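You operate a simulated robot arm through the tools that you are given. There is no shell and no other tool. Be economical: measure what you need, move in short steps, check, and stop when the job is done.

The job below is to be done with a simulated robot arm. You get a single attempt, and the scene is never put back.

Task
Take the orange relay and leave it on the wide grey module. Fetch the contactor from the blue mat and set it on the top of the test bench. Take the grey relay and leave it on the middle of the packing bench. Open the lower blue drawer. Any order will do. Set down upright: contactor.

It is judged by the outcome, as a careful person would: the job done as asked, and still so three seconds after it is handed in. It fails if anything else is knocked over, pushed out of place, dropped, spilled or broken.

Robot
A 7-joint arm with a two-finger parallel gripper on a trunk, on a base that drives. Base frame: it is fixed to the floor where the robot stands at the start and does not move with it; the origin is under the middle of the robot, x ahead of it, y to its left, z up. Units: m, rad, N and s.
With the tool pointing down near the work surface it reaches from about 0.34 to 0.76 m from the robot's upright axis, wherever it stands. Its first joint turns from -2.007 to 2.007 rad. Places, roughly: contactor [-1.25, -0.75, 0.75]; grey relay [-1.5, -0.25, 0.75]; lower blue drawer [-3.5, 1.5, 0.4]; middle of the packing bench [-3.4, 2.6, 0.7]; top of the test bench [0.6, -2.4, 0.7]; wide grey module [-1.5, -3.5, 0.75]. Payload 3.91 kg.
The tool frame sits at the grasp point between the pads (the TCP): z along the fingers, y along the line on which they close. The tips reach 0.03 m beyond it. The gripper opens to 0.11 m. The fingers are 0.02 m wide and 0.01 m thick; the gripper's body (0.048 by 0.112 m) begins 0.055 m behind the TCP.
Orientation is that of the tool frame in the base frame, as a unit quaternion [w, x, y, z]. With the fingers straight down and closing along the base's y, the tool's x points along the base's -x, its y along +y and its z along -z.

Tools
- The arm moves only by the tool apply_moves. Its argument "deltas" is a list of rows, each a list of 3 entries, a list of its own where there are three numbers: the turn, a rotation vector about the base's x, y, z in units of 6 degrees (1.0 is 6 degrees), then the shift along the base's x, y, z in units of 40 mm (1.0 is 40 mm), then the opening, from 0 (shut) to 1 (fully open). In form: [[[wx, wy, wz], [dx, dy, dz], claw], ...]. A call has 1 to 8 rows; each row shifts and turns the commanded pose from where the row before left it. A call with a number of a shift or a turn outside -1 to 1 is refused whole. Rows are played at 5 a second. More than 0.05 m and 0.15 rad between two rows, or a gripper value outside its range, and nothing of the call is played. A pose out of reach is approached as far as the arm can. The call stops where the force on the tool passes 40 N (or 10 N more than at its start, if that is more) or the arm is blocked; 0.2 s more then pass. The fingers move at their own pace (about 0.108 m/s each) and stop on an object; they squeeze with about 22 N. The grip force told is the motor's: it shows also when the fingers shut on nothing. Time passes only in rows, and 0.2 s behind the last, so rows that do not move let the fingers close. The reply holds the time, the measured pose of the TCP, the force on the tool along the base axes, the opening and the grip force, in the units named above and with some noise, with the torque about the TCP (base axes, N m) and any sound that the robot's microphone picked up.
- Cameras (640 x 400 px; columns grow to the right, rows downward): "scene" is now at [0.0016, 0.1188, 1.4862]; the picture's right is [-0.46, -0.89, 0.00], its down [-0.62, 0.33, -0.71] and it looks along [0.63, -0.33, -0.70] (base axes); focal length 275 px, centre (320, 200). "wrist" rides on the gripper at [0.072, 0.017, -0.103] in the tool frame; the picture's right is [-0.23, 0.97, 0.00], its down [-0.76, -0.18, -0.62] and it looks along [-0.61, -0.14, 0.78] (tool axes); focal length 222 px, centre (320, 200). There is no depth. A picture from a camera that has moved, and an enlarged one, comes with that camera's place and axes in the base frame and with its lens. The place of the scene camera against the robot may be out by one fixed shift of up to 0.018 m in any direction.
- capture(camera): a new picture of that camera. No time passes.
- move_column(by): slides the trunk up (or, below 0, down) by that many m; the arm and the scene camera ride with it, the base frame stays. It gives what a move gives, with no picture.
- steer(legs): drives the robot by 1 to 6 legs, each [ahead, turn to the left] in m and rad, along the robot's own axes; the way and the turn of a leg run together, so that a leg with both is an arc; at most 1.5 m and 3.142 rad a leg. The arm and the cameras ride along, it lands a little off, and it stops where it bumps. It gives what a move gives.
- turn_head(pan, tilt): turns the head with the scene camera to pan (to the left, within 2.705 rad either way) and tilt (down, from -0.506 to 1.204), counted from straight ahead of the robot. It gives what a move gives.
- enlarge(camera, box): a new picture of the part [left, top, right, bottom] of that camera's present view, enlarged. No time passes.
- sign_off(): hands the job in; it is judged then, once.

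Work in short steps. Places have to be worked out from the pictures, the camera data and where the tool is seen: move nearer, look again, correct. Check each grasp and each placing, and mend what went wrong. You have 165 turns and 128 pictures in all, those below and enlarged ones among them. Open the gripper and draw the arm clear of the work before you hand the job in, unless the task says otherwise; then end with one line.

The tools are called as a command line: name --argument value ..., lists and objects as JSON in quotes. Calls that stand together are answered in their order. apply_moves: Moves the arm, as the interface text tells. Its arguments: {"type":"object","properties":{"deltas":{"type":"array","items":{"type":"array"}}},"required":["deltas"]} The other tools are called the same way: move_column (by) slides the trunk up or down; steer (legs) drives the base; turn_head (pan, tilt) turns the head that bears the scene camera; capture (camera) takes a picture; enlarge (camera, box) takes an enlarged picture of a part of a camera's view; sign_off () hands the job in.

At the start:

```text
time: 0.0
eef_pos: [0.4621, 0.0302, 0.9973]
tcp_rot: [0.0, 0.002, 1.0, 0.0]
contact_force: [1.0, -0.7, 0.1]
torque: [0.03, 0.02, 0.0]
grip_width: 0.1101
grip_force: 0.0
trunk travel left (down, up): [-0.6, 0.39]
robot x, y, heading: [-0.0009, 0.0007, -0.0]
head pan, tilt: [-0.482, 0.778]
```

scene: 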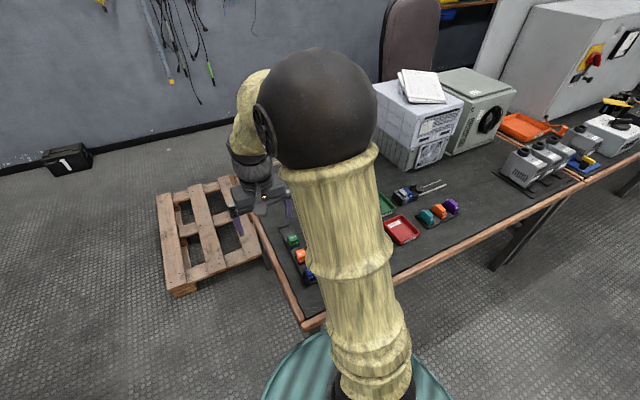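
wrist: 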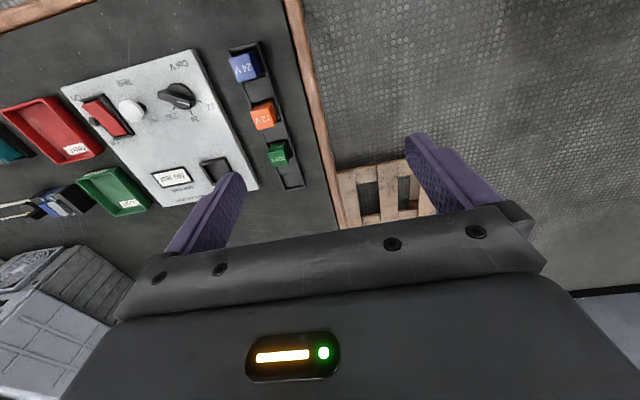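

The first views show the test bench ahead with relays on rails. I'll look around with the head to locate the other surfaces.

turn_head --pan -2.5 --tilt 0.55

capture --camera "scene"

turn_head --pan 2.6 --tilt 0.4

capture --camera "scene"

turn_head --pan -1.4 --tilt 0.5

capture --camera "scene"

```text
time: 1.9
eef_pos: [0.4625, 0.0303, 0.9965]
tcp_rot: [0.0, 0.003, 1.0, 0.0]
contact_force: [-0.1, -0.6, -0.5]
torque: [-0.03, 0.0, -0.02]
grip_width: 0.11
grip_force: 0.0
trunk travel left (down, up): [-0.6, 0.39]
robot x, y, heading: [-0.0026, 0.0007, -0.001]
head pan, tilt: [-2.499, 0.55]
```

```text
125 pictures are left
camera scene: at [-0.1426, 0.1029, 1.506], right [-0.6, 0.8, 0.0], down [0.42, 0.31, -0.85], along [-0.68, -0.51, -0.52], focal length 275 px, centre (320, 200)
```

scene: 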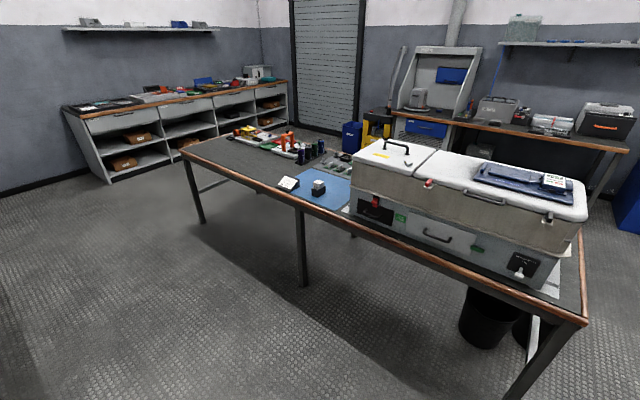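

```text
time: 5.9
eef_pos: [0.4622, 0.0297, 0.9963]
tcp_rot: [-0.001, 0.002, 1.0, 0.0]
contact_force: [0.4, -0.5, -0.1]
torque: [0.03, 0.03, 0.04]
grip_width: 0.1099
grip_force: 0.1
trunk travel left (down, up): [-0.6, 0.39]
robot x, y, heading: [-0.0003, -0.0011, -0.003]
head pan, tilt: [2.601, 0.4]
```

```text
124 pictures are left
camera scene: at [-0.1501, 0.2044, 1.5197], right [0.52, 0.86, 0.0], down [0.33, -0.2, -0.92], along [-0.79, 0.47, -0.39], focal length 275 px, centre (320, 200)
```

scene: 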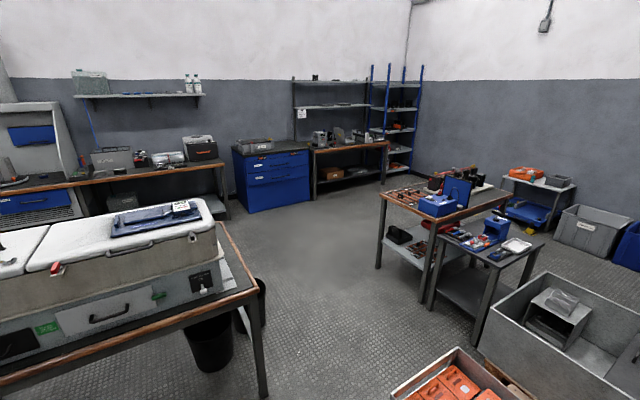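

```text
time: 9.2
eef_pos: [0.4628, 0.0299, 0.9968]
tcp_rot: [0.0, 0.003, 1.0, 0.0]
contact_force: [0.6, -0.1, 0.5]
torque: [-0.01, 0.0, 0.01]
grip_width: 0.11
grip_force: 0.1
trunk travel left (down, up): [-0.6, 0.39]
robot x, y, heading: [0.0002, 0.0045, -0.003]
head pan, tilt: [-1.4, 0.499]
```

```text
123 pictures are left
camera scene: at [-0.0552, 0.0671, 1.5105], right [-0.99, -0.17, 0.0], down [-0.08, 0.47, -0.88], along [0.15, -0.87, -0.48], focal length 275 px, centre (320, 200)
```

scene: 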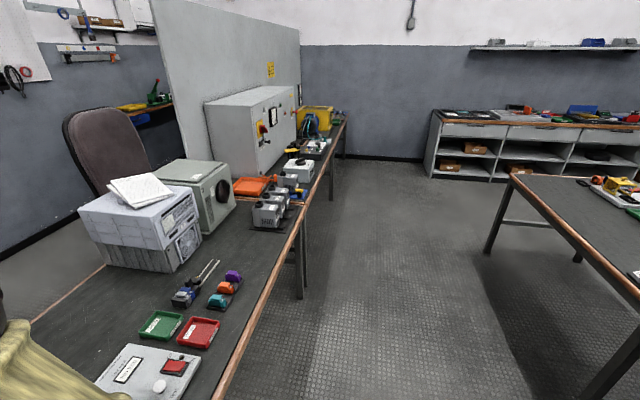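

The island table holds a blue mat with the contactor; I'll enlarge the relevant regions.

enlarge --camera "scene" --box '[200, 80, 360, 180]'

enlarge --camera "scene" --box '[80, 220, 320, 370]'

enlarge --camera "scene" --box '[420, 80, 640, 218]'

turn_head --pan -2.3 --tilt 0.55

enlarge --camera "scene" --box '[220, 80, 460, 230]'

```text
4.00 times, centred on (280, 130) of scene
camera zoom: at [-0.0552, 0.0671, 1.5105], right [-0.99, -0.17, 0.0], down [-0.08, 0.47, -0.88], along [0.15, -0.87, -0.48], focal length 1099 px, centre (480, 480)
```

zoom: 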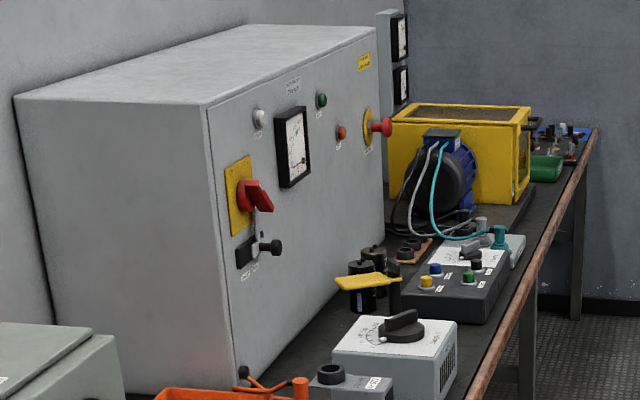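

```text
2.67 times, centred on (200, 295) of scene
camera zoom: at [-0.0552, 0.0671, 1.5105], right [-0.99, -0.17, 0.0], down [-0.08, 0.47, -0.88], along [0.15, -0.87, -0.48], focal length 732 px, centre (640, -53)
```

zoom: 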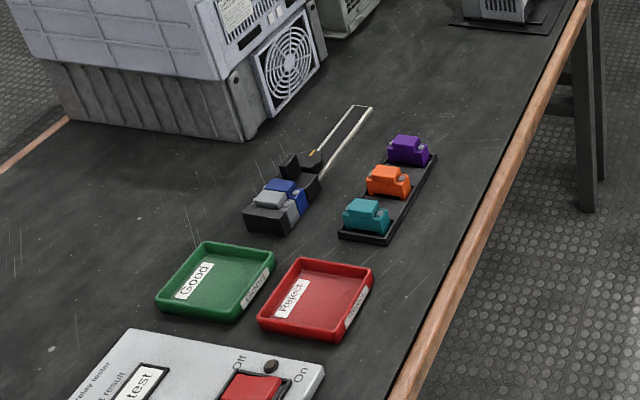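

```text
2.90 times, centred on (530, 149) of scene
camera zoom: at [-0.0552, 0.0671, 1.5105], right [-0.99, -0.17, 0.0], down [-0.08, 0.47, -0.88], along [0.15, -0.87, -0.48], focal length 796 px, centre (-289, 348)
```

zoom: 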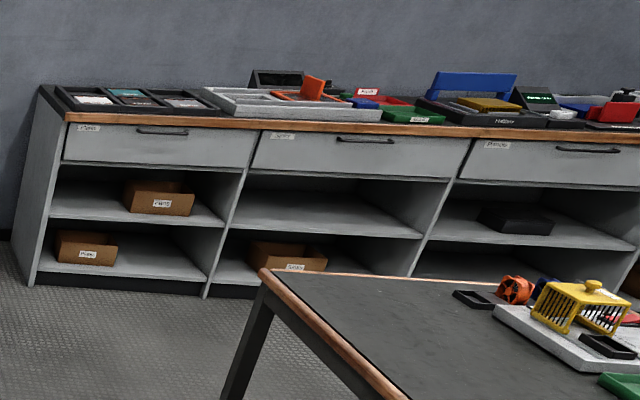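

```text
time: 10.4
eef_pos: [0.4625, 0.0293, 0.9978]
tcp_rot: [-0.001, 0.003, 1.0, 0.001]
contact_force: [-0.1, 0.5, 0.2]
torque: [0.02, 0.0, 0.0]
grip_width: 0.1099
grip_force: 0.1
trunk travel left (down, up): [-0.6, 0.39]
robot x, y, heading: [0.0012, -0.001, -0.001]
head pan, tilt: [-2.3, 0.55]
```

```text
2.67 times, centred on (340, 155) of scene
camera zoom: at [-0.1305, 0.0897, 1.506], right [-0.75, 0.67, 0.0], down [0.35, 0.39, -0.85], along [-0.57, -0.64, -0.52], focal length 732 px, centre (267, 320)
```

zoom: 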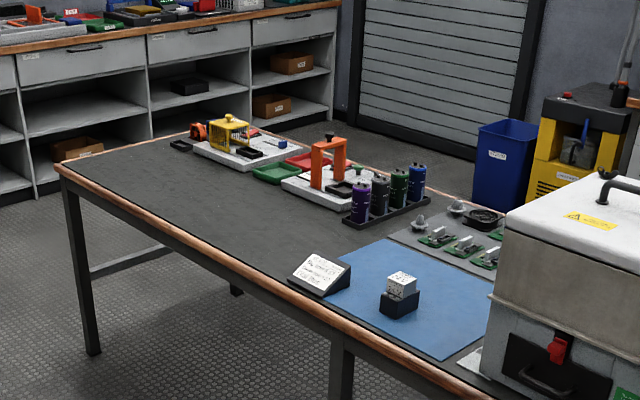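

Two orange candidates exist (a labelled one at the near end, one in the teal/orange/purple row). I'll look at both closely.

turn_head --pan -0.75 --tilt 0.8

capture --camera "scene"

enlarge --camera "wrist" --box '[160, 20, 320, 120]'

enlarge --camera "wrist" --box '[0, 60, 320, 260]'

```text
time: 12.0
eef_pos: [0.4627, 0.0293, 0.9969]
tcp_rot: [0.0, 0.003, 1.0, 0.0]
contact_force: [-0.3, 0.8, 0.3]
torque: [-0.04, 0.0, -0.01]
grip_width: 0.11
grip_force: 0.0
trunk travel left (down, up): [-0.6, 0.39]
robot x, y, heading: [0.0048, -0.0005, 0.001]
head pan, tilt: [-0.75, 0.799]
```

```text
118 pictures are left
camera scene: at [-0.0117, 0.1017, 1.4846], right [-0.68, -0.73, 0.0], down [-0.52, 0.49, -0.7], along [0.51, -0.48, -0.72], focal length 275 px, centre (320, 200)
```

scene: 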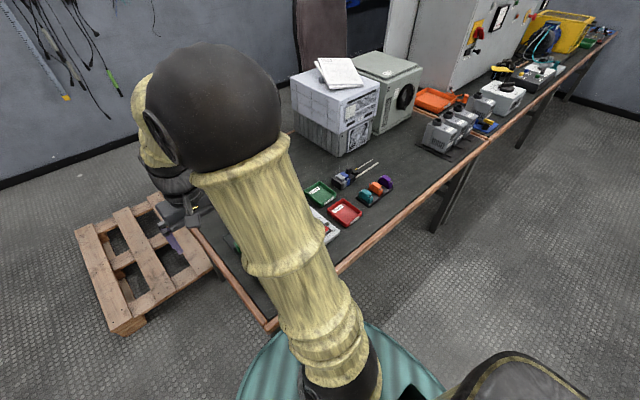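

```text
4.00 times, centred on (240, 70) of wrist
camera zoom: at [0.3903, 0.0463, 1.1006], right [0.23, 0.97, 0.0], down [0.76, -0.18, 0.62], along [0.61, -0.15, -0.78], focal length 888 px, centre (640, 720)
```

zoom: 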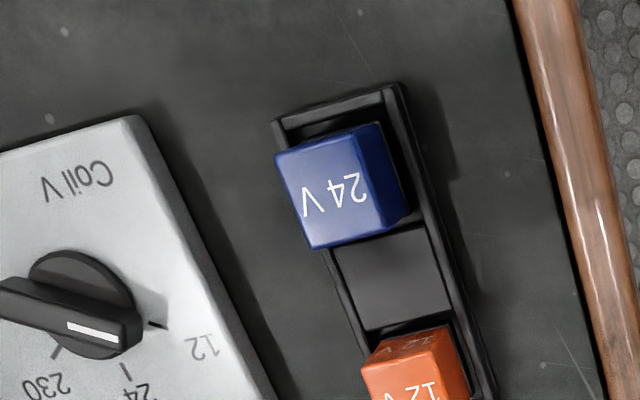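

```text
2.00 times, centred on (160, 160) of wrist
camera zoom: at [0.3903, 0.0463, 1.1006], right [0.23, 0.97, 0.0], down [0.76, -0.18, 0.62], along [0.61, -0.15, -0.78], focal length 444 px, centre (640, 280)
```

zoom: 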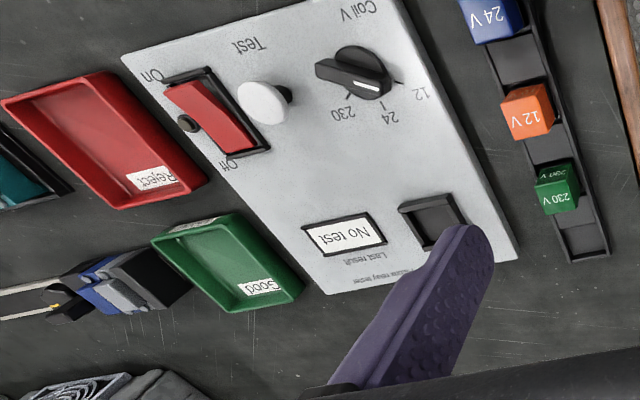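

The voltage-labelled cubes beside the relay tester are relays, so the 12 V orange one near (0.476, -0.062) is the likely target; I'll move above it and look.

apply_moves --deltas '[[[0, 0, 0], [0.35, -0.8, 0], 1], [[0, 0, 0], [0, -0.8, -0.3], 1], [[0, 0, 0], [0, -0.7, -0.5], 1], [[0, 0, 0], [0, 0, -1], 1], [[0, 0, 0], [0, 0, -0.8], 1]]'

capture --camera "wrist"

capture --camera "scene"

```text
time: 13.2
eef_pos: [0.4762, -0.0603, 0.8931]
tcp_rot: [-0.001, 0.003, 1.0, 0.0]
contact_force: [-0.1, 1.2, 0.6]
torque: [0.01, -0.02, 0.01]
grip_width: 0.1101
grip_force: 0.0
trunk travel left (down, up): [-0.6, 0.39]
robot x, y, heading: [-0.0012, 0.0022, -0.001]
head pan, tilt: [-0.75, 0.799]
```

```text
115 pictures are left
camera wrist: at [0.4047, -0.0443, 0.9962], right [0.23, 0.97, 0.0], down [0.76, -0.18, 0.62], along [0.61, -0.14, -0.78], focal length 222 px, centre (320, 200)
```

wrist: 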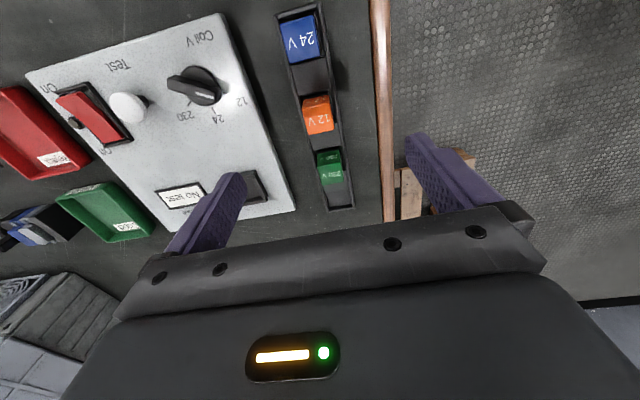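

```text
114 pictures are left
camera scene: at [-0.0112, 0.1017, 1.4846], right [-0.68, -0.73, 0.0], down [-0.52, 0.49, -0.7], along [0.51, -0.48, -0.72], focal length 275 px, centre (320, 200)
```

scene: 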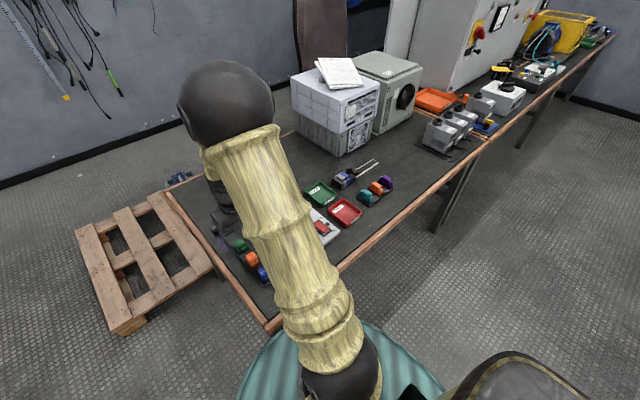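

The relay triangulates to about (0.476, -0.062, 0.77), directly under the gripper. I'll narrow the opening and descend partway, then check.

apply_moves --deltas '[[[0, 0, 0], [0, -0.04, -1], 0.7], [[0, 0, 0], [0, 0, -1], 0.7], [[0, 0, 0], [0, 0, 0], 0.7]]'

capture --camera "wrist"

```text
time: 14.0
eef_pos: [0.4763, -0.0629, 0.8129]
tcp_rot: [0.0, 0.004, 1.0, 0.0]
contact_force: [0.1, -0.5, 0.0]
torque: [0.0, 0.04, 0.0]
grip_width: 0.077
grip_force: 0.0
trunk travel left (down, up): [-0.6, 0.39]
robot x, y, heading: [0.0018, 0.0008, -0.006]
head pan, tilt: [-0.75, 0.799]
```

```text
113 pictures are left
camera wrist: at [0.4046, -0.0458, 0.9152], right [0.23, 0.97, 0.0], down [0.76, -0.18, 0.62], along [0.61, -0.15, -0.78], focal length 222 px, centre (320, 200)
```

wrist: 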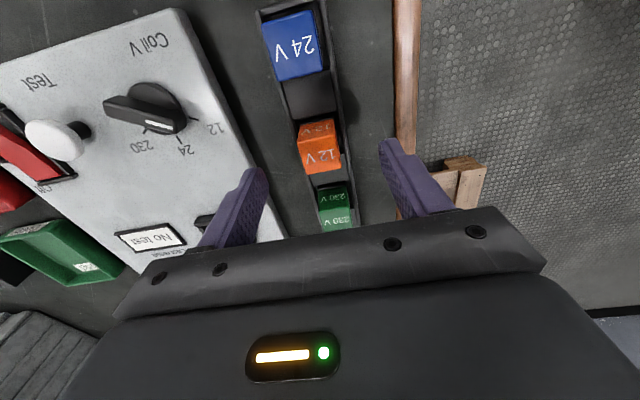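

The relay sits between the fingers, centre about (0.472, -0.061). I'll lower to TCP z≈0.772 and close.

apply_moves --deltas '[[[0, 0, 0], [-0.08, 0.04, -0.5], 0.6], [[0, 0, 0], [0, 0, -0.5], 0.6], [[0, 0, 0], [0, 0, 0], 0], [[0, 0, 0], [0, 0, 0], 0], [[0, 0, 0], [0, 0, 0], 0]]'

capture --camera "wrist"

```text
time: 15.2
eef_pos: [0.4739, -0.0613, 0.7724]
tcp_rot: [0.0, 0.002, 1.0, 0.0]
contact_force: [0.9, -0.3, -0.3]
torque: [-0.03, -0.03, 0.0]
grip_width: 0.0292
grip_force: 22.2
trunk travel left (down, up): [-0.6, 0.39]
robot x, y, heading: [0.001, -0.0, -0.001]
head pan, tilt: [-0.75, 0.799]
```

```text
112 pictures are left
camera wrist: at [0.4012, -0.0448, 0.8756], right [0.23, 0.97, 0.0], down [0.76, -0.18, 0.62], along [0.61, -0.15, -0.78], focal length 222 px, centre (320, 200)
```

wrist: 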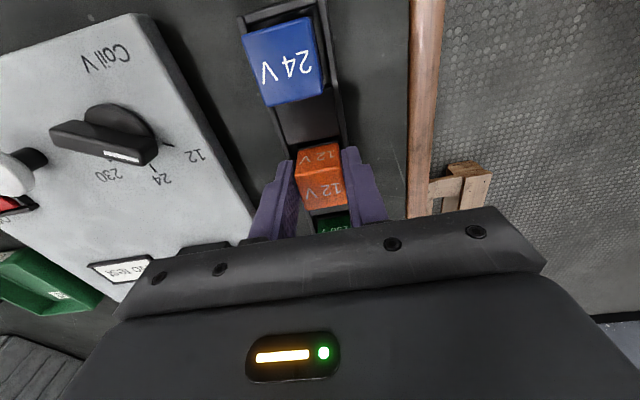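

Relay gripped at 29 mm width. Lift straight up and check it came along.

apply_moves --deltas '[[[0, 0, 0], [0, 0, 0.5], 0], [[0, 0, 0], [0, 0, 1], 0], [[0, 0, 0], [0, 0, 1], 0], [[0, 0, 0], [0, 0, 1], 0], [[0, 0, 0], [0, 0, 1], 0], [[0, 0, 0], [-0.5, 0, 1], 0]]'

capture --camera "wrist"

enlarge --camera "scene" --box '[280, 140, 440, 240]'

enlarge --camera "scene" --box '[400, 20, 640, 170]'

```text
time: 16.6
eef_pos: [0.4539, -0.0619, 0.9923]
tcp_rot: [0.0, 0.003, 1.0, 0.0]
contact_force: [-0.9, -0.9, -0.3]
torque: [-0.01, -0.01, 0.06]
grip_width: 0.029
grip_force: 21.8
trunk travel left (down, up): [-0.6, 0.39]
robot x, y, heading: [0.0028, 0.0018, 0.001]
head pan, tilt: [-0.75, 0.799]
```

```text
111 pictures are left
camera wrist: at [0.3816, -0.0448, 1.0958], right [0.23, 0.97, 0.0], down [0.76, -0.18, 0.62], along [0.61, -0.15, -0.78], focal length 222 px, centre (320, 200)
```

wrist: 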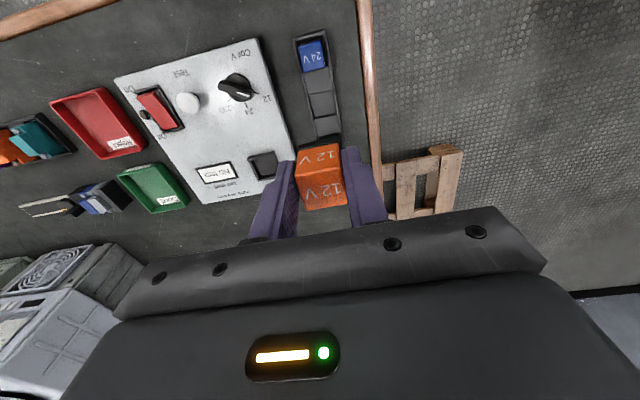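

```text
4.00 times, centred on (360, 190) of scene
camera zoom: at [-0.0124, 0.1017, 1.4845], right [-0.68, -0.73, 0.0], down [-0.52, 0.49, -0.7], along [0.51, -0.48, -0.72], focal length 1099 px, centre (160, 240)
```

zoom: 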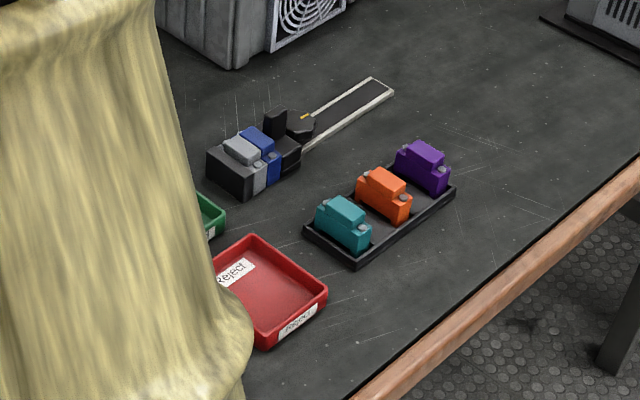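

```text
2.67 times, centred on (520, 95) of scene
camera zoom: at [-0.0124, 0.1017, 1.4845], right [-0.68, -0.73, 0.0], down [-0.52, 0.49, -0.7], along [0.51, -0.48, -0.72], focal length 732 px, centre (-213, 480)
```

zoom: 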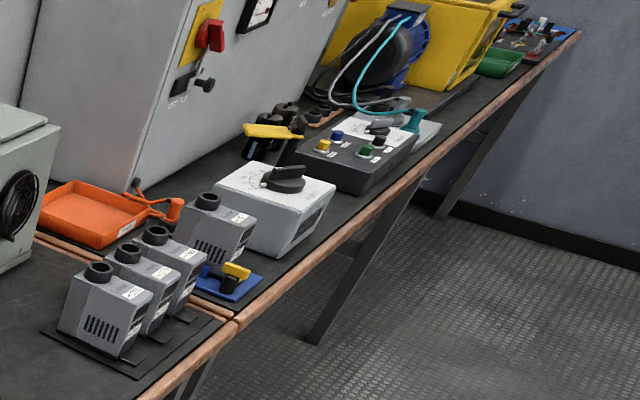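

The others in the row are terminal blocks, so the 12 V cube is the orange relay, and it is held securely. I'll drive toward the far bench with the grey module.

steer --legs '[[0, -1.78], [1.4, 0], [0.8, 0]]'

turn_head --pan -0.5 --tilt 0.5

capture --camera "scene"

```text
time: 31.7
eef_pos: [-0.5089, -2.6008, 0.9915]
tcp_rot: [0.0, 0.764, 0.646, 0.0]
contact_force: [-0.6, -1.1, -0.2]
torque: [0.04, 0.03, 0.05]
grip_width: 0.0292
grip_force: 22.0
trunk travel left (down, up): [-0.6, 0.39]
robot x, y, heading: [-0.3738, -2.1605, -1.731]
head pan, tilt: [-0.75, 0.799]
```

```text
time: 32.5
eef_pos: [-0.5081, -2.6012, 0.9913]
tcp_rot: [0.0, 0.764, 0.645, 0.0]
contact_force: [-0.1, -0.7, -1.0]
torque: [0.04, -0.03, 0.0]
grip_width: 0.0293
grip_force: 21.9
trunk travel left (down, up): [-0.6, 0.39]
robot x, y, heading: [-0.3727, -2.1598, -1.73]
head pan, tilt: [-0.499, 0.499]
```

```text
108 pictures are left
camera scene: at [-0.2812, -2.1967, 1.5104], right [-0.79, 0.61, 0.0], down [0.29, 0.38, -0.88], along [-0.54, -0.69, -0.48], focal length 275 px, centre (320, 200)
```

scene: 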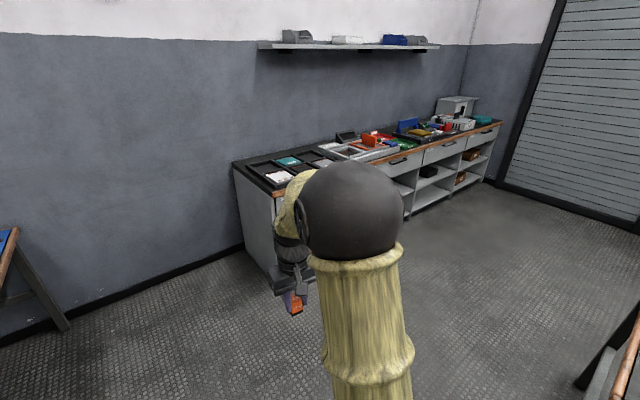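

I can see the bench's left end with a tray of modules; enlarging there.

enlarge --camera "scene" --box '[220, 110, 412, 230]'

```text
3.33 times, centred on (316, 170) of scene
camera zoom: at [-0.2812, -2.1967, 1.5104], right [-0.79, 0.61, 0.0], down [0.29, 0.38, -0.88], along [-0.54, -0.69, -0.48], focal length 916 px, centre (333, 300)
```

zoom: 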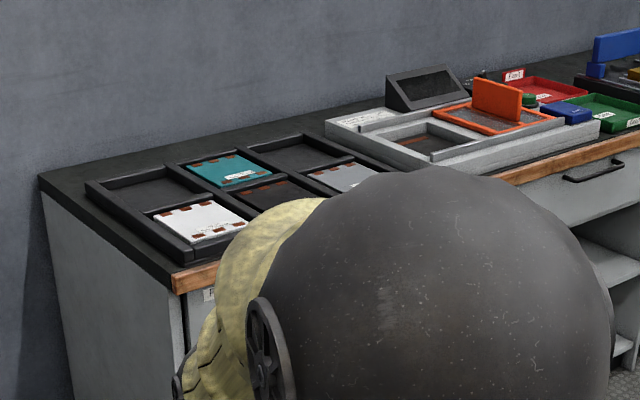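

The grey module in the tray's third column is near (-1.53, -3.75); bench front is at y≈-3.55. I'll drive in front of it and face the bench.

steer --legs '[[0, -0.706], [1.38, 0], [0, 0.865]]'

turn_head --pan 0.5 --tilt 0.9

capture --camera "scene"

capture --camera "wrist"

```text
time: 43.5
eef_pos: [-1.4651, -3.5201, 0.9917]
tcp_rot: [0.0, 0.7, 0.714, 0.0]
contact_force: [-0.6, -0.9, -0.7]
torque: [-0.02, -0.02, -0.01]
grip_width: 0.029
grip_force: 22.3
trunk travel left (down, up): [-0.6, 0.39]
robot x, y, heading: [-1.4177, -3.0665, -1.541]
head pan, tilt: [-0.499, 0.499]
```

```text
time: 44.8
eef_pos: [-1.4656, -3.5206, 0.9923]
tcp_rot: [-0.001, 0.7, 0.714, 0.0]
contact_force: [0.8, 0.3, -0.3]
torque: [0.03, -0.01, 0.01]
grip_width: 0.0294
grip_force: 22.4
trunk travel left (down, up): [-0.6, 0.39]
robot x, y, heading: [-1.4171, -3.0621, -1.541]
head pan, tilt: [0.499, 0.901]
```

```text
106 pictures are left
camera scene: at [-1.2376, -3.063, 1.4767], right [-0.87, -0.5, 0.0], down [-0.39, 0.68, -0.62], along [0.31, -0.54, -0.78], focal length 275 px, centre (320, 200)
```

scene: 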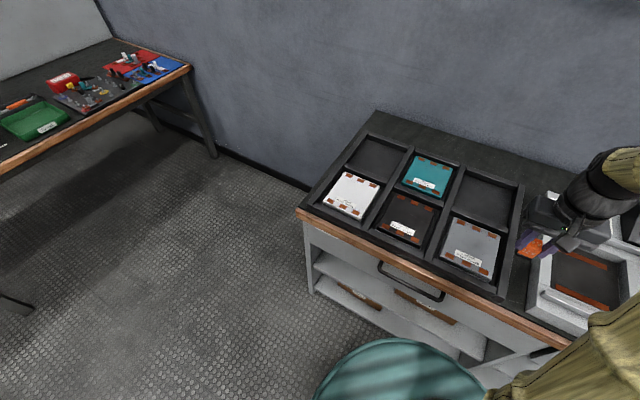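

```text
105 pictures are left
camera wrist: at [-1.45, -3.4489, 1.0951], right [0.98, -0.21, 0.0], down [-0.16, -0.77, 0.62], along [-0.13, -0.61, -0.78], focal length 222 px, centre (320, 200)
```

wrist: 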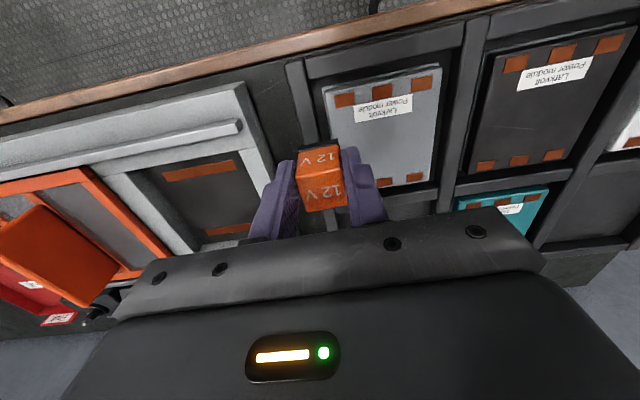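

The grey "power module" sits in the tray's right slot. I'll check the rest of the bench for any other grey module before deciding.

enlarge --camera "scene" --box '[300, 120, 540, 270]'

turn_head --pan -0.7 --tilt 0.75

capture --camera "scene"

```text
2.67 times, centred on (420, 195) of scene
camera zoom: at [-1.2376, -3.063, 1.4767], right [-0.87, -0.5, 0.0], down [-0.39, 0.68, -0.62], along [0.31, -0.54, -0.78], focal length 732 px, centre (53, 213)
```

zoom: 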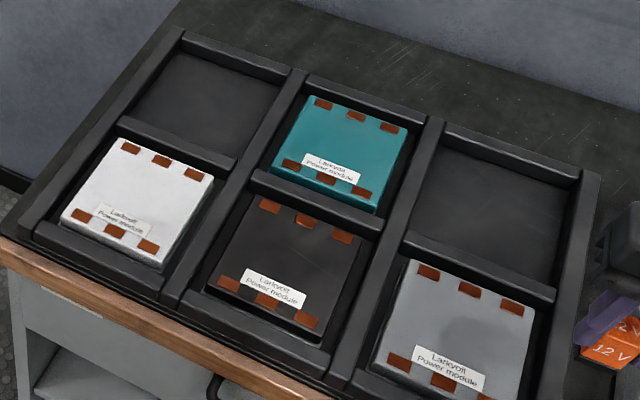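

```text
time: 46.2
eef_pos: [-1.465, -3.5217, 0.993]
tcp_rot: [0.001, 0.7, 0.714, 0.0]
contact_force: [-0.4, -0.7, -0.7]
torque: [0.03, 0.01, 0.0]
grip_width: 0.0293
grip_force: 22.4
trunk travel left (down, up): [-0.6, 0.39]
robot x, y, heading: [-1.4195, -3.0626, -1.545]
head pan, tilt: [-0.7, 0.75]
```

```text
103 pictures are left
camera scene: at [-1.3271, -3.0625, 1.4885], right [-0.78, 0.62, 0.0], down [0.42, 0.53, -0.73], along [-0.46, -0.57, -0.68], focal length 275 px, centre (320, 200)
```

scene: 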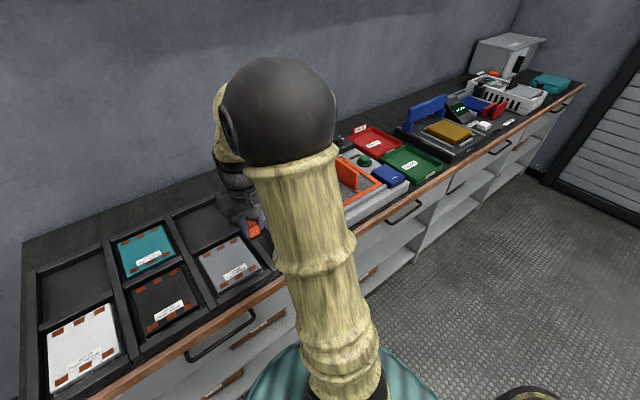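

The only grey module is the power module at roughly (-1.39, -3.60). I'll move over it and refine with the wrist camera.

apply_moves --deltas '[[[0, 0, 0], [0.9, -0.6, 0], 0], [[0, 0, 0], [0.9, -0.7, 0], 0], [[0, 0, 0], [0, -0.7, -1], 0]]'

capture --camera "wrist"

```text
time: 47.0
eef_pos: [-1.3914, -3.5991, 0.9498]
tcp_rot: [-0.001, 0.7, 0.714, 0.001]
contact_force: [0.7, 0.0, -0.1]
torque: [-0.02, 0.02, 0.0]
grip_width: 0.0289
grip_force: 21.9
trunk travel left (down, up): [-0.6, 0.39]
robot x, y, heading: [-1.4119, -3.0627, -1.545]
head pan, tilt: [-0.7, 0.75]
```

```text
102 pictures are left
camera wrist: at [-1.3752, -3.5275, 1.0538], right [0.98, -0.21, 0.0], down [-0.16, -0.77, 0.62], along [-0.13, -0.61, -0.78], focal length 222 px, centre (320, 200)
```

wrist: 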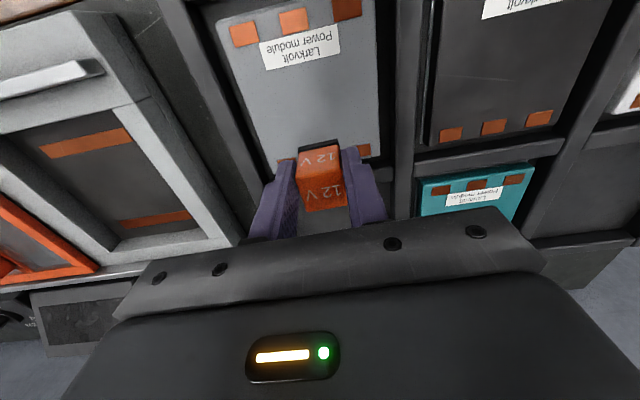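

Triangulation puts the module top at z≈0.83 (the bench is higher than I assumed), centre about (-1.396, -3.58). I'll shift and lower partway, then recheck.

apply_moves --deltas '[[[0, 0, 0], [-0.1, 0.45, -0.5], 0], [[0, 0, 0], [0, 0, -0.7], 0]]'

capture --camera "wrist"

```text
time: 47.6
eef_pos: [-1.3945, -3.5813, 0.9044]
tcp_rot: [0.0, 0.7, 0.714, 0.0]
contact_force: [0.3, -1.2, -1.2]
torque: [0.0, 0.05, 0.0]
grip_width: 0.0291
grip_force: 22.1
trunk travel left (down, up): [-0.6, 0.39]
robot x, y, heading: [-1.4181, -3.0667, -1.544]
head pan, tilt: [-0.7, 0.75]
```

```text
101 pictures are left
camera wrist: at [-1.3793, -3.5099, 1.008], right [0.98, -0.21, 0.0], down [-0.16, -0.77, 0.62], along [-0.13, -0.61, -0.78], focal length 222 px, centre (320, 200)
```

wrist: 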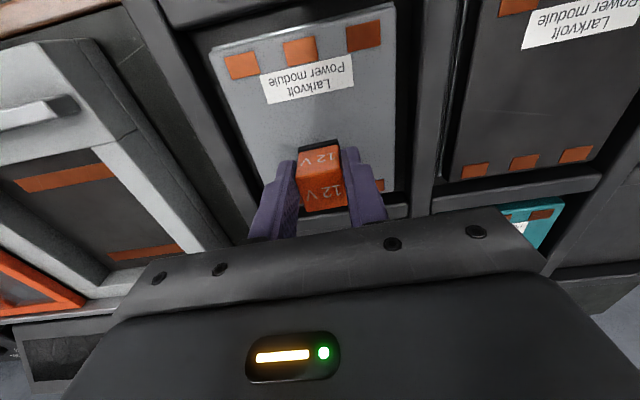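

The module's centre now computes to (-1.397, -3.578), right under the tool. Lowering in small steps while watching force.

apply_moves --deltas '[[[0, 0, 0], [0, 0, -0.3], 0], [[0, 0, 0], [0, 0, -0.2], 0], [[0, 0, 0], [0, 0, -0.1], 0], [[0, 0, 0], [0, 0, 0], 0]]'

capture --camera "wrist"

```text
time: 48.6
eef_pos: [-1.3974, -3.5819, 0.8794]
tcp_rot: [0.0, 0.7, 0.714, 0.0]
contact_force: [0.1, -0.3, -0.9]
torque: [0.0, 0.02, -0.01]
grip_width: 0.029
grip_force: 21.5
trunk travel left (down, up): [-0.6, 0.39]
robot x, y, heading: [-1.4135, -3.0644, -1.547]
head pan, tilt: [-0.7, 0.75]
```

```text
100 pictures are left
camera wrist: at [-1.3814, -3.5101, 0.983], right [0.98, -0.21, 0.0], down [-0.16, -0.77, 0.62], along [-0.13, -0.61, -0.78], focal length 222 px, centre (320, 200)
```

wrist: 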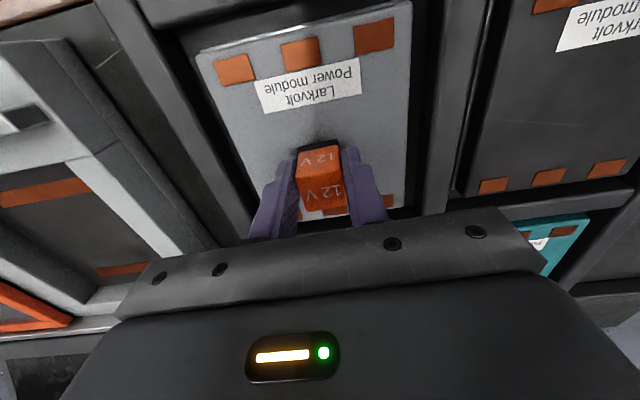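

No contact yet; continuing down in 4–5 mm steps.

apply_moves --deltas '[[[0, 0, 0], [0, 0, -0.12], 0], [[0, 0, 0], [0, 0, -0.12], 0], [[0, 0, 0], [0, 0, -0.12], 0]]'

enlarge --camera "wrist" --box '[240, 100, 400, 200]'

```text
time: 49.3
eef_pos: [-1.3976, -3.5845, 0.8731]
tcp_rot: [0.004, 0.699, 0.715, -0.004]
contact_force: [0.0, 3.2, 22.4]
torque: [0.29, -0.01, 0.01]
grip_width: 0.0293
grip_force: 21.6
trunk travel left (down, up): [-0.6, 0.39]
robot x, y, heading: [-1.4166, -3.0651, -1.546]
head pan, tilt: [-0.7, 0.75]
stopped in row 3: the force on the tool passed its limit (the readings are from after the stop); the commanded pose is now the measured one
```

```text
4.00 times, centred on (320, 150) of wrist
camera zoom: at [-1.3816, -3.5104, 0.9769], right [0.98, -0.21, 0.0], down [-0.16, -0.76, 0.63], along [-0.13, -0.62, -0.78], focal length 888 px, centre (320, 400)
```

zoom: 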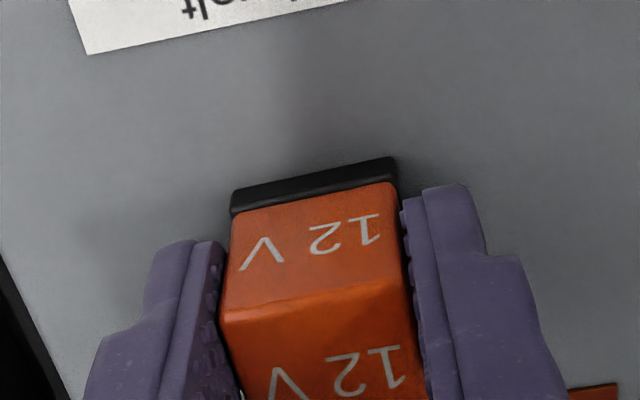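

Contact made with the module. Easing 1 mm up, releasing, and retreating straight up.

apply_moves --deltas '[[[0, 0, 0], [0, 0, 0.03], 0], [[0, 0, 0], [0, 0, 0], 0.4], [[0, 0, 0], [0, 0, 0], 0.6], [[0, 0, 0], [0, 0, 0.5], 0.6], [[0, 0, 0], [0, 0, 1], 0.6], [[0, 0, 0], [0, 0, 1], 0.6]]'

capture --camera "wrist"

```text
time: 50.7
eef_pos: [-1.3994, -3.5839, 0.9738]
tcp_rot: [0.002, 0.7, 0.714, -0.002]
contact_force: [0.5, 0.5, 0.2]
torque: [-0.01, 0.0, 0.03]
grip_width: 0.0661
grip_force: 0.0
trunk travel left (down, up): [-0.6, 0.39]
robot x, y, heading: [-1.4151, -3.0671, -1.55]
head pan, tilt: [-0.7, 0.75]
```

```text
98 pictures are left
camera wrist: at [-1.3828, -3.5116, 1.0766], right [0.98, -0.21, 0.0], down [-0.16, -0.76, 0.63], along [-0.13, -0.61, -0.78], focal length 222 px, centre (320, 200)
```

wrist: 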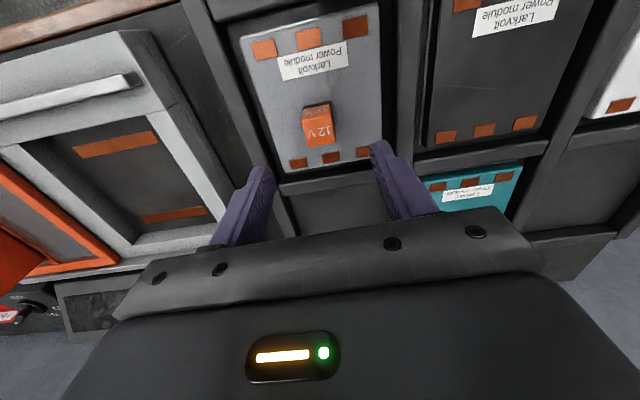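

The orange relay rests on the grey module. Now I retract the arm and drive around to the island table's near side for the contactor.

apply_moves --deltas '[[[0, 0, 0], [0, 0.5, 1], 0.6], [[0, 0, 0], [0, 0.7, 0.8], 0.6], [[0, 0, 0], [0, 0.7, 0.8], 0.6]]'

steer --legs '[[0, 2.287], [1.44, 0], [0, 0.908], [1.3, 0], [0, 1.497]]'

turn_head --pan 0.55 --tilt 0.8

capture --camera "scene"

capture --camera "wrist"

```text
time: 51.5
eef_pos: [-1.3968, -3.5093, 1.0773]
tcp_rot: [0.002, 0.7, 0.714, -0.002]
contact_force: [0.0, -0.3, 0.8]
torque: [-0.01, -0.04, 0.0]
grip_width: 0.0662
grip_force: 0.0
trunk travel left (down, up): [-0.6, 0.39]
robot x, y, heading: [-1.4197, -3.0631, -1.547]
head pan, tilt: [-0.7, 0.75]
```

```text
time: 56.7
eef_pos: [-1.0541, -2.8071, 1.0773]
tcp_rot: [0.003, -0.295, 0.955, 0.0]
contact_force: [-1.1, 0.2, -0.3]
torque: [0.0, -0.01, 0.03]
grip_width: 0.066
grip_force: 0.0
trunk travel left (down, up): [-0.6, 0.39]
robot x, y, heading: [-1.4173, -3.0624, 0.604]
head pan, tilt: [-0.7, 0.75]
stopped in leg 1: the robot was blocked; the commanded pose is now the measured one
```

```text
time: 58.1
eef_pos: [-1.0535, -2.8078, 1.0775]
tcp_rot: [0.003, -0.295, 0.956, 0.002]
contact_force: [-0.1, -0.5, 0.2]
torque: [-0.01, 0.01, -0.03]
grip_width: 0.0659
grip_force: 0.1
trunk travel left (down, up): [-0.6, 0.39]
robot x, y, heading: [-1.4155, -3.0644, 0.606]
head pan, tilt: [0.55, 0.799]
```

```text
97 pictures are left
camera scene: at [-1.5293, -2.8959, 1.4846], right [0.91, -0.41, 0.0], down [-0.29, -0.66, -0.7], along [0.28, 0.64, -0.72], focal length 275 px, centre (320, 200)
```

scene: 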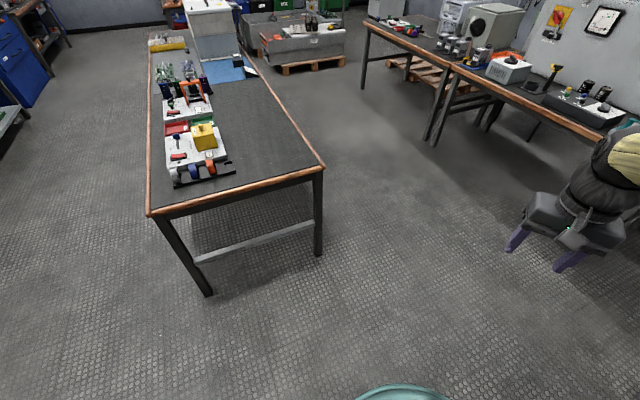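

```text
96 pictures are left
camera wrist: at [-1.1227, -2.835, 1.1802], right [-0.36, 0.93, 0.0], down [0.73, 0.28, 0.63], along [0.59, 0.23, -0.78], focal length 222 px, centre (320, 200)
```

wrist: 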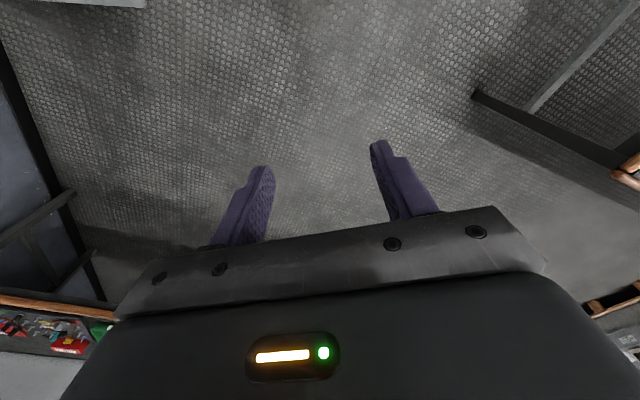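

The turn was blocked, likely the base's rear against the bench behind. The way ahead is clear, so I drive forward first and then turn.

steer --legs '[[1.4, 0], [0, 1.086], [1.45, 0], [0, 1.45]]'

capture --camera "scene"

capture --camera "wrist"

```text
time: 78.0
eef_pos: [-0.909, -0.8915, 1.077]
tcp_rot: [0.001, 1.0, 0.01, -0.002]
contact_force: [-0.3, -0.3, -0.2]
torque: [0.01, 0.01, 0.01]
grip_width: 0.0661
grip_force: 0.1
trunk travel left (down, up): [-0.6, 0.39]
robot x, y, heading: [-0.4661, -0.8711, -3.117]
head pan, tilt: [0.55, 0.799]
```

```text
95 pictures are left
camera scene: at [-0.4797, -1.0642, 1.4845], right [-0.55, 0.84, 0.0], down [0.6, 0.39, -0.7], along [-0.58, -0.38, -0.72], focal length 275 px, centre (320, 200)
```

scene: 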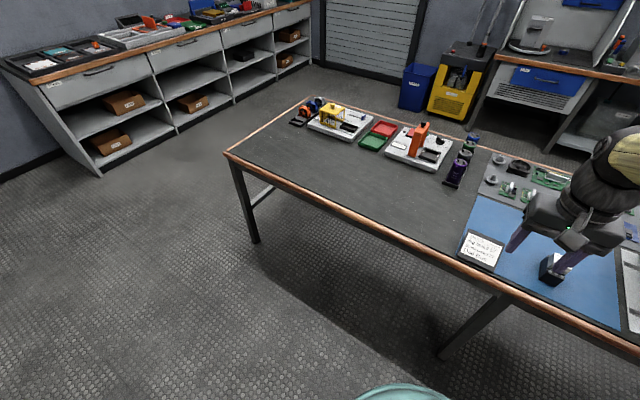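

```text
94 pictures are left
camera wrist: at [-0.8356, -0.9081, 1.1802], right [-0.21, -0.98, 0.0], down [-0.76, 0.16, 0.63], along [-0.61, 0.13, -0.78], focal length 222 px, centre (320, 200)
```

wrist: 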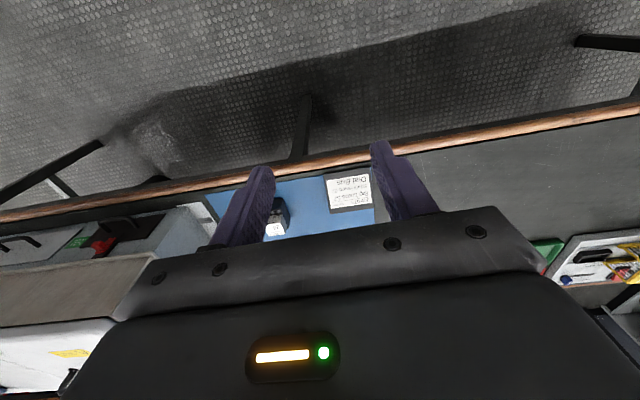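

The contactor is near (-1.20, -0.72). I drive 0.15 m closer and bring the gripper above it.

steer --legs '[[0.15, 0]]'

apply_moves --deltas '[[[0, 0, 0], [-0.6, 0.8, 0], 1], [[0, 0, 0], [-0.6, 0.8, 0], 1], [[0, 0, 0], [-0.6, 0.8, 0], 1], [[0, 0, 0], [-0.3, 0.8, -0.5], 1], [[0, 0, 0], [-0.3, 0.8, -0.5], 1], [[0, 0, 0], [0, 0, -0.9], 1]]'

capture --camera "wrist"

capture --camera "scene"

```text
time: 79.4
eef_pos: [-1.0614, -0.8974, 1.0775]
tcp_rot: [0.001, 1.0, 0.012, -0.003]
contact_force: [0.3, 0.1, -1.0]
torque: [-0.01, -0.01, -0.02]
grip_width: 0.0661
grip_force: 0.1
trunk travel left (down, up): [-0.6, 0.39]
robot x, y, heading: [-0.6157, -0.8785, -3.114]
head pan, tilt: [0.55, 0.799]
```

```text
time: 80.8
eef_pos: [-1.1593, -0.7363, 1.0005]
tcp_rot: [0.0, 1.0, 0.013, -0.003]
contact_force: [-0.3, -0.2, -0.6]
torque: [0.01, -0.06, 0.01]
grip_width: 0.11
grip_force: 0.0
trunk travel left (down, up): [-0.6, 0.39]
robot x, y, heading: [-0.6166, -0.8764, -3.109]
head pan, tilt: [0.55, 0.799]
```

```text
93 pictures are left
camera wrist: at [-1.0846, -0.7529, 1.1035], right [-0.2, -0.98, 0.0], down [-0.76, 0.16, 0.63], along [-0.62, 0.13, -0.78], focal length 222 px, centre (320, 200)
```

wrist: 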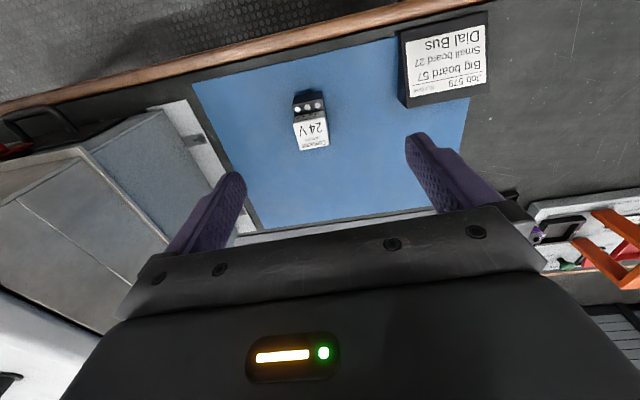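

```text
92 pictures are left
camera scene: at [-0.6305, -1.0685, 1.4846], right [-0.55, 0.84, 0.0], down [0.6, 0.39, -0.7], along [-0.58, -0.38, -0.72], focal length 275 px, centre (320, 200)
```

scene: 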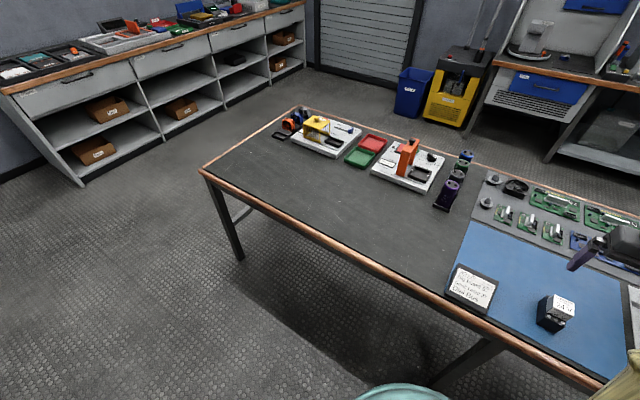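

Contactor ("24V Contactor") top centre is at about (-1.22, -0.713, 0.78), aligned with the gripper. I'll move above it, lower, and verify.

apply_moves --deltas '[[[0, 0, 0], [-0.8, 0.3, -0.5], 1], [[0, 0, 0], [-0.75, 0.3, -0.9], 1], [[0, 0, 0], [0, 0, -1], 1], [[0, 0, 0], [0, 0, -0.9], 1]]'

capture --camera "wrist"

```text
time: 81.8
eef_pos: [-1.2203, -0.7127, 0.8701]
tcp_rot: [0.0, 1.0, 0.013, -0.003]
contact_force: [-0.4, 0.3, -0.1]
torque: [0.05, 0.02, -0.01]
grip_width: 0.1101
grip_force: 0.0
trunk travel left (down, up): [-0.6, 0.39]
robot x, y, heading: [-0.62, -0.8778, -3.114]
head pan, tilt: [0.55, 0.799]
```

```text
91 pictures are left
camera wrist: at [-1.1468, -0.7284, 0.9729], right [-0.2, -0.98, 0.0], down [-0.76, 0.16, 0.63], along [-0.61, 0.13, -0.78], focal length 222 px, centre (320, 200)
```

wrist: 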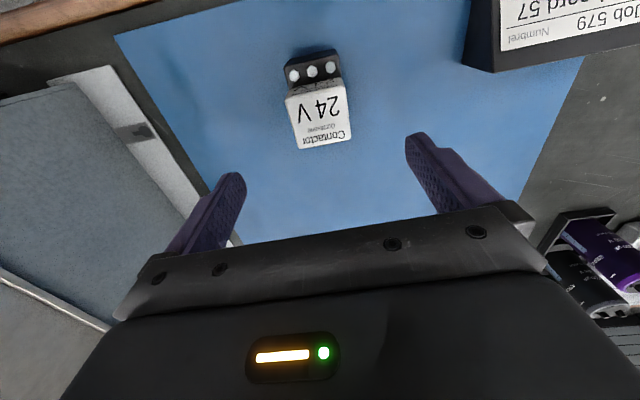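

Centre refined to (-1.208, -0.715), and the edges line up with the closing direction. Descending to z≈0.765 and closing.

apply_moves --deltas '[[[0, 0, 0], [0.28, -0.05, -0.9], 1], [[0, 0, 0], [0, 0, -1], 1], [[0, 0, 0], [0, 0, -0.7], 1], [[0, 0, 0], [0, 0, 0], 0], [[0, 0, 0], [0, 0, 0], 0], [[0, 0, 0], [0, 0, 0], 0]]'

capture --camera "wrist"

```text
time: 83.2
eef_pos: [-1.2074, -0.7129, 0.7647]
tcp_rot: [0.001, 1.0, 0.013, -0.003]
contact_force: [1.2, -1.7, 0.6]
torque: [-0.02, 0.1, 0.04]
grip_width: 0.0459
grip_force: 22.0
trunk travel left (down, up): [-0.6, 0.39]
robot x, y, heading: [-0.6173, -0.8759, -3.116]
head pan, tilt: [0.55, 0.799]
```

```text
90 pictures are left
camera wrist: at [-1.1332, -0.7294, 0.8669], right [-0.2, -0.98, 0.0], down [-0.76, 0.16, 0.63], along [-0.61, 0.13, -0.78], focal length 222 px, centre (320, 200)
```

wrist: 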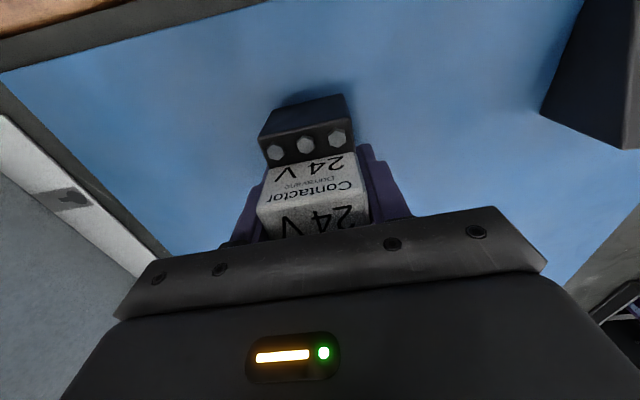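

Gripped at 46 mm width. Lifting straight up and verifying.

apply_moves --deltas '[[[0, 0, 0], [0, 0, 0.5], 0], [[0, 0, 0], [0, 0, 1], 0], [[0, 0, 0], [0, 0, 1], 0], [[0, 0, 0], [0, 0, 1], 0], [[0, 0, 0], [0.5, -0.5, 1], 0], [[0, 0, 0], [0.8, -0.5, 1], 0], [[0, 0, 0], [0.8, -0.5, 1], 0], [[0, 0, 0], [0.8, -0.5, 0.5], 0]]'

capture --camera "wrist"

```text
refused: row 6 steps farther than a row can; nothing moved
```

```text
89 pictures are left
camera wrist: at [-1.1332, -0.7294, 0.8669], right [-0.2, -0.98, 0.0], down [-0.76, 0.16, 0.63], along [-0.61, 0.13, -0.78], focal length 222 px, centre (320, 200)
```

wrist: 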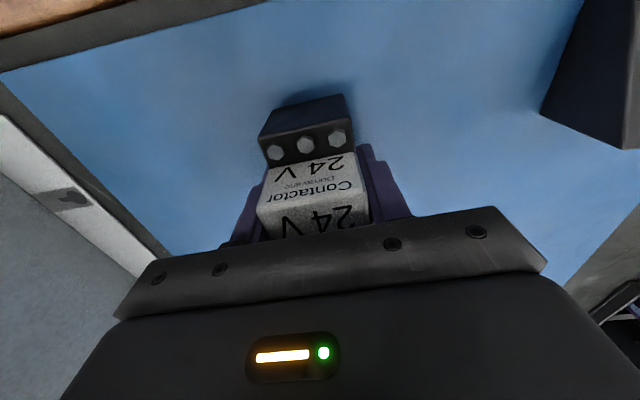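

The call was refused for a too-large combined step; repeating with smaller rows.

apply_moves --deltas '[[[0, 0, 0], [0, 0, 0.5], 0], [[0, 0, 0], [0, 0, 1], 0], [[0, 0, 0], [0, 0, 1], 0], [[0, 0, 0], [0, 0, 1], 0], [[0, 0, 0], [0.2, -0.2, 1], 0], [[0, 0, 0], [0.5, -0.5, 0.8], 0], [[0, 0, 0], [0.8, -0.5, 0.6], 0], [[0, 0, 0], [0.9, -0.5, 0.5], 0]]'

capture --camera "wrist"

```text
time: 85.0
eef_pos: [-1.1087, -0.7838, 1.0229]
tcp_rot: [0.0, 1.0, 0.013, -0.004]
contact_force: [0.4, -0.7, -4.4]
torque: [0.03, -0.03, -0.01]
grip_width: 0.0457
grip_force: 22.0
trunk travel left (down, up): [-0.6, 0.39]
robot x, y, heading: [-0.6202, -0.8766, -3.108]
head pan, tilt: [0.55, 0.799]
```

```text
88 pictures are left
camera wrist: at [-1.0358, -0.7998, 1.1258], right [-0.2, -0.98, 0.0], down [-0.76, 0.16, 0.63], along [-0.62, 0.13, -0.78], focal length 222 px, centre (320, 200)
```

wrist: 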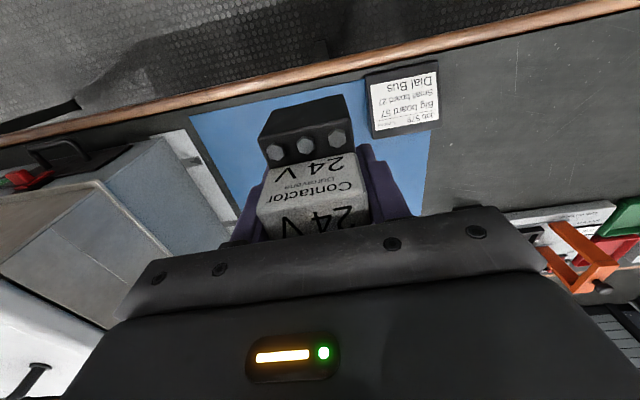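

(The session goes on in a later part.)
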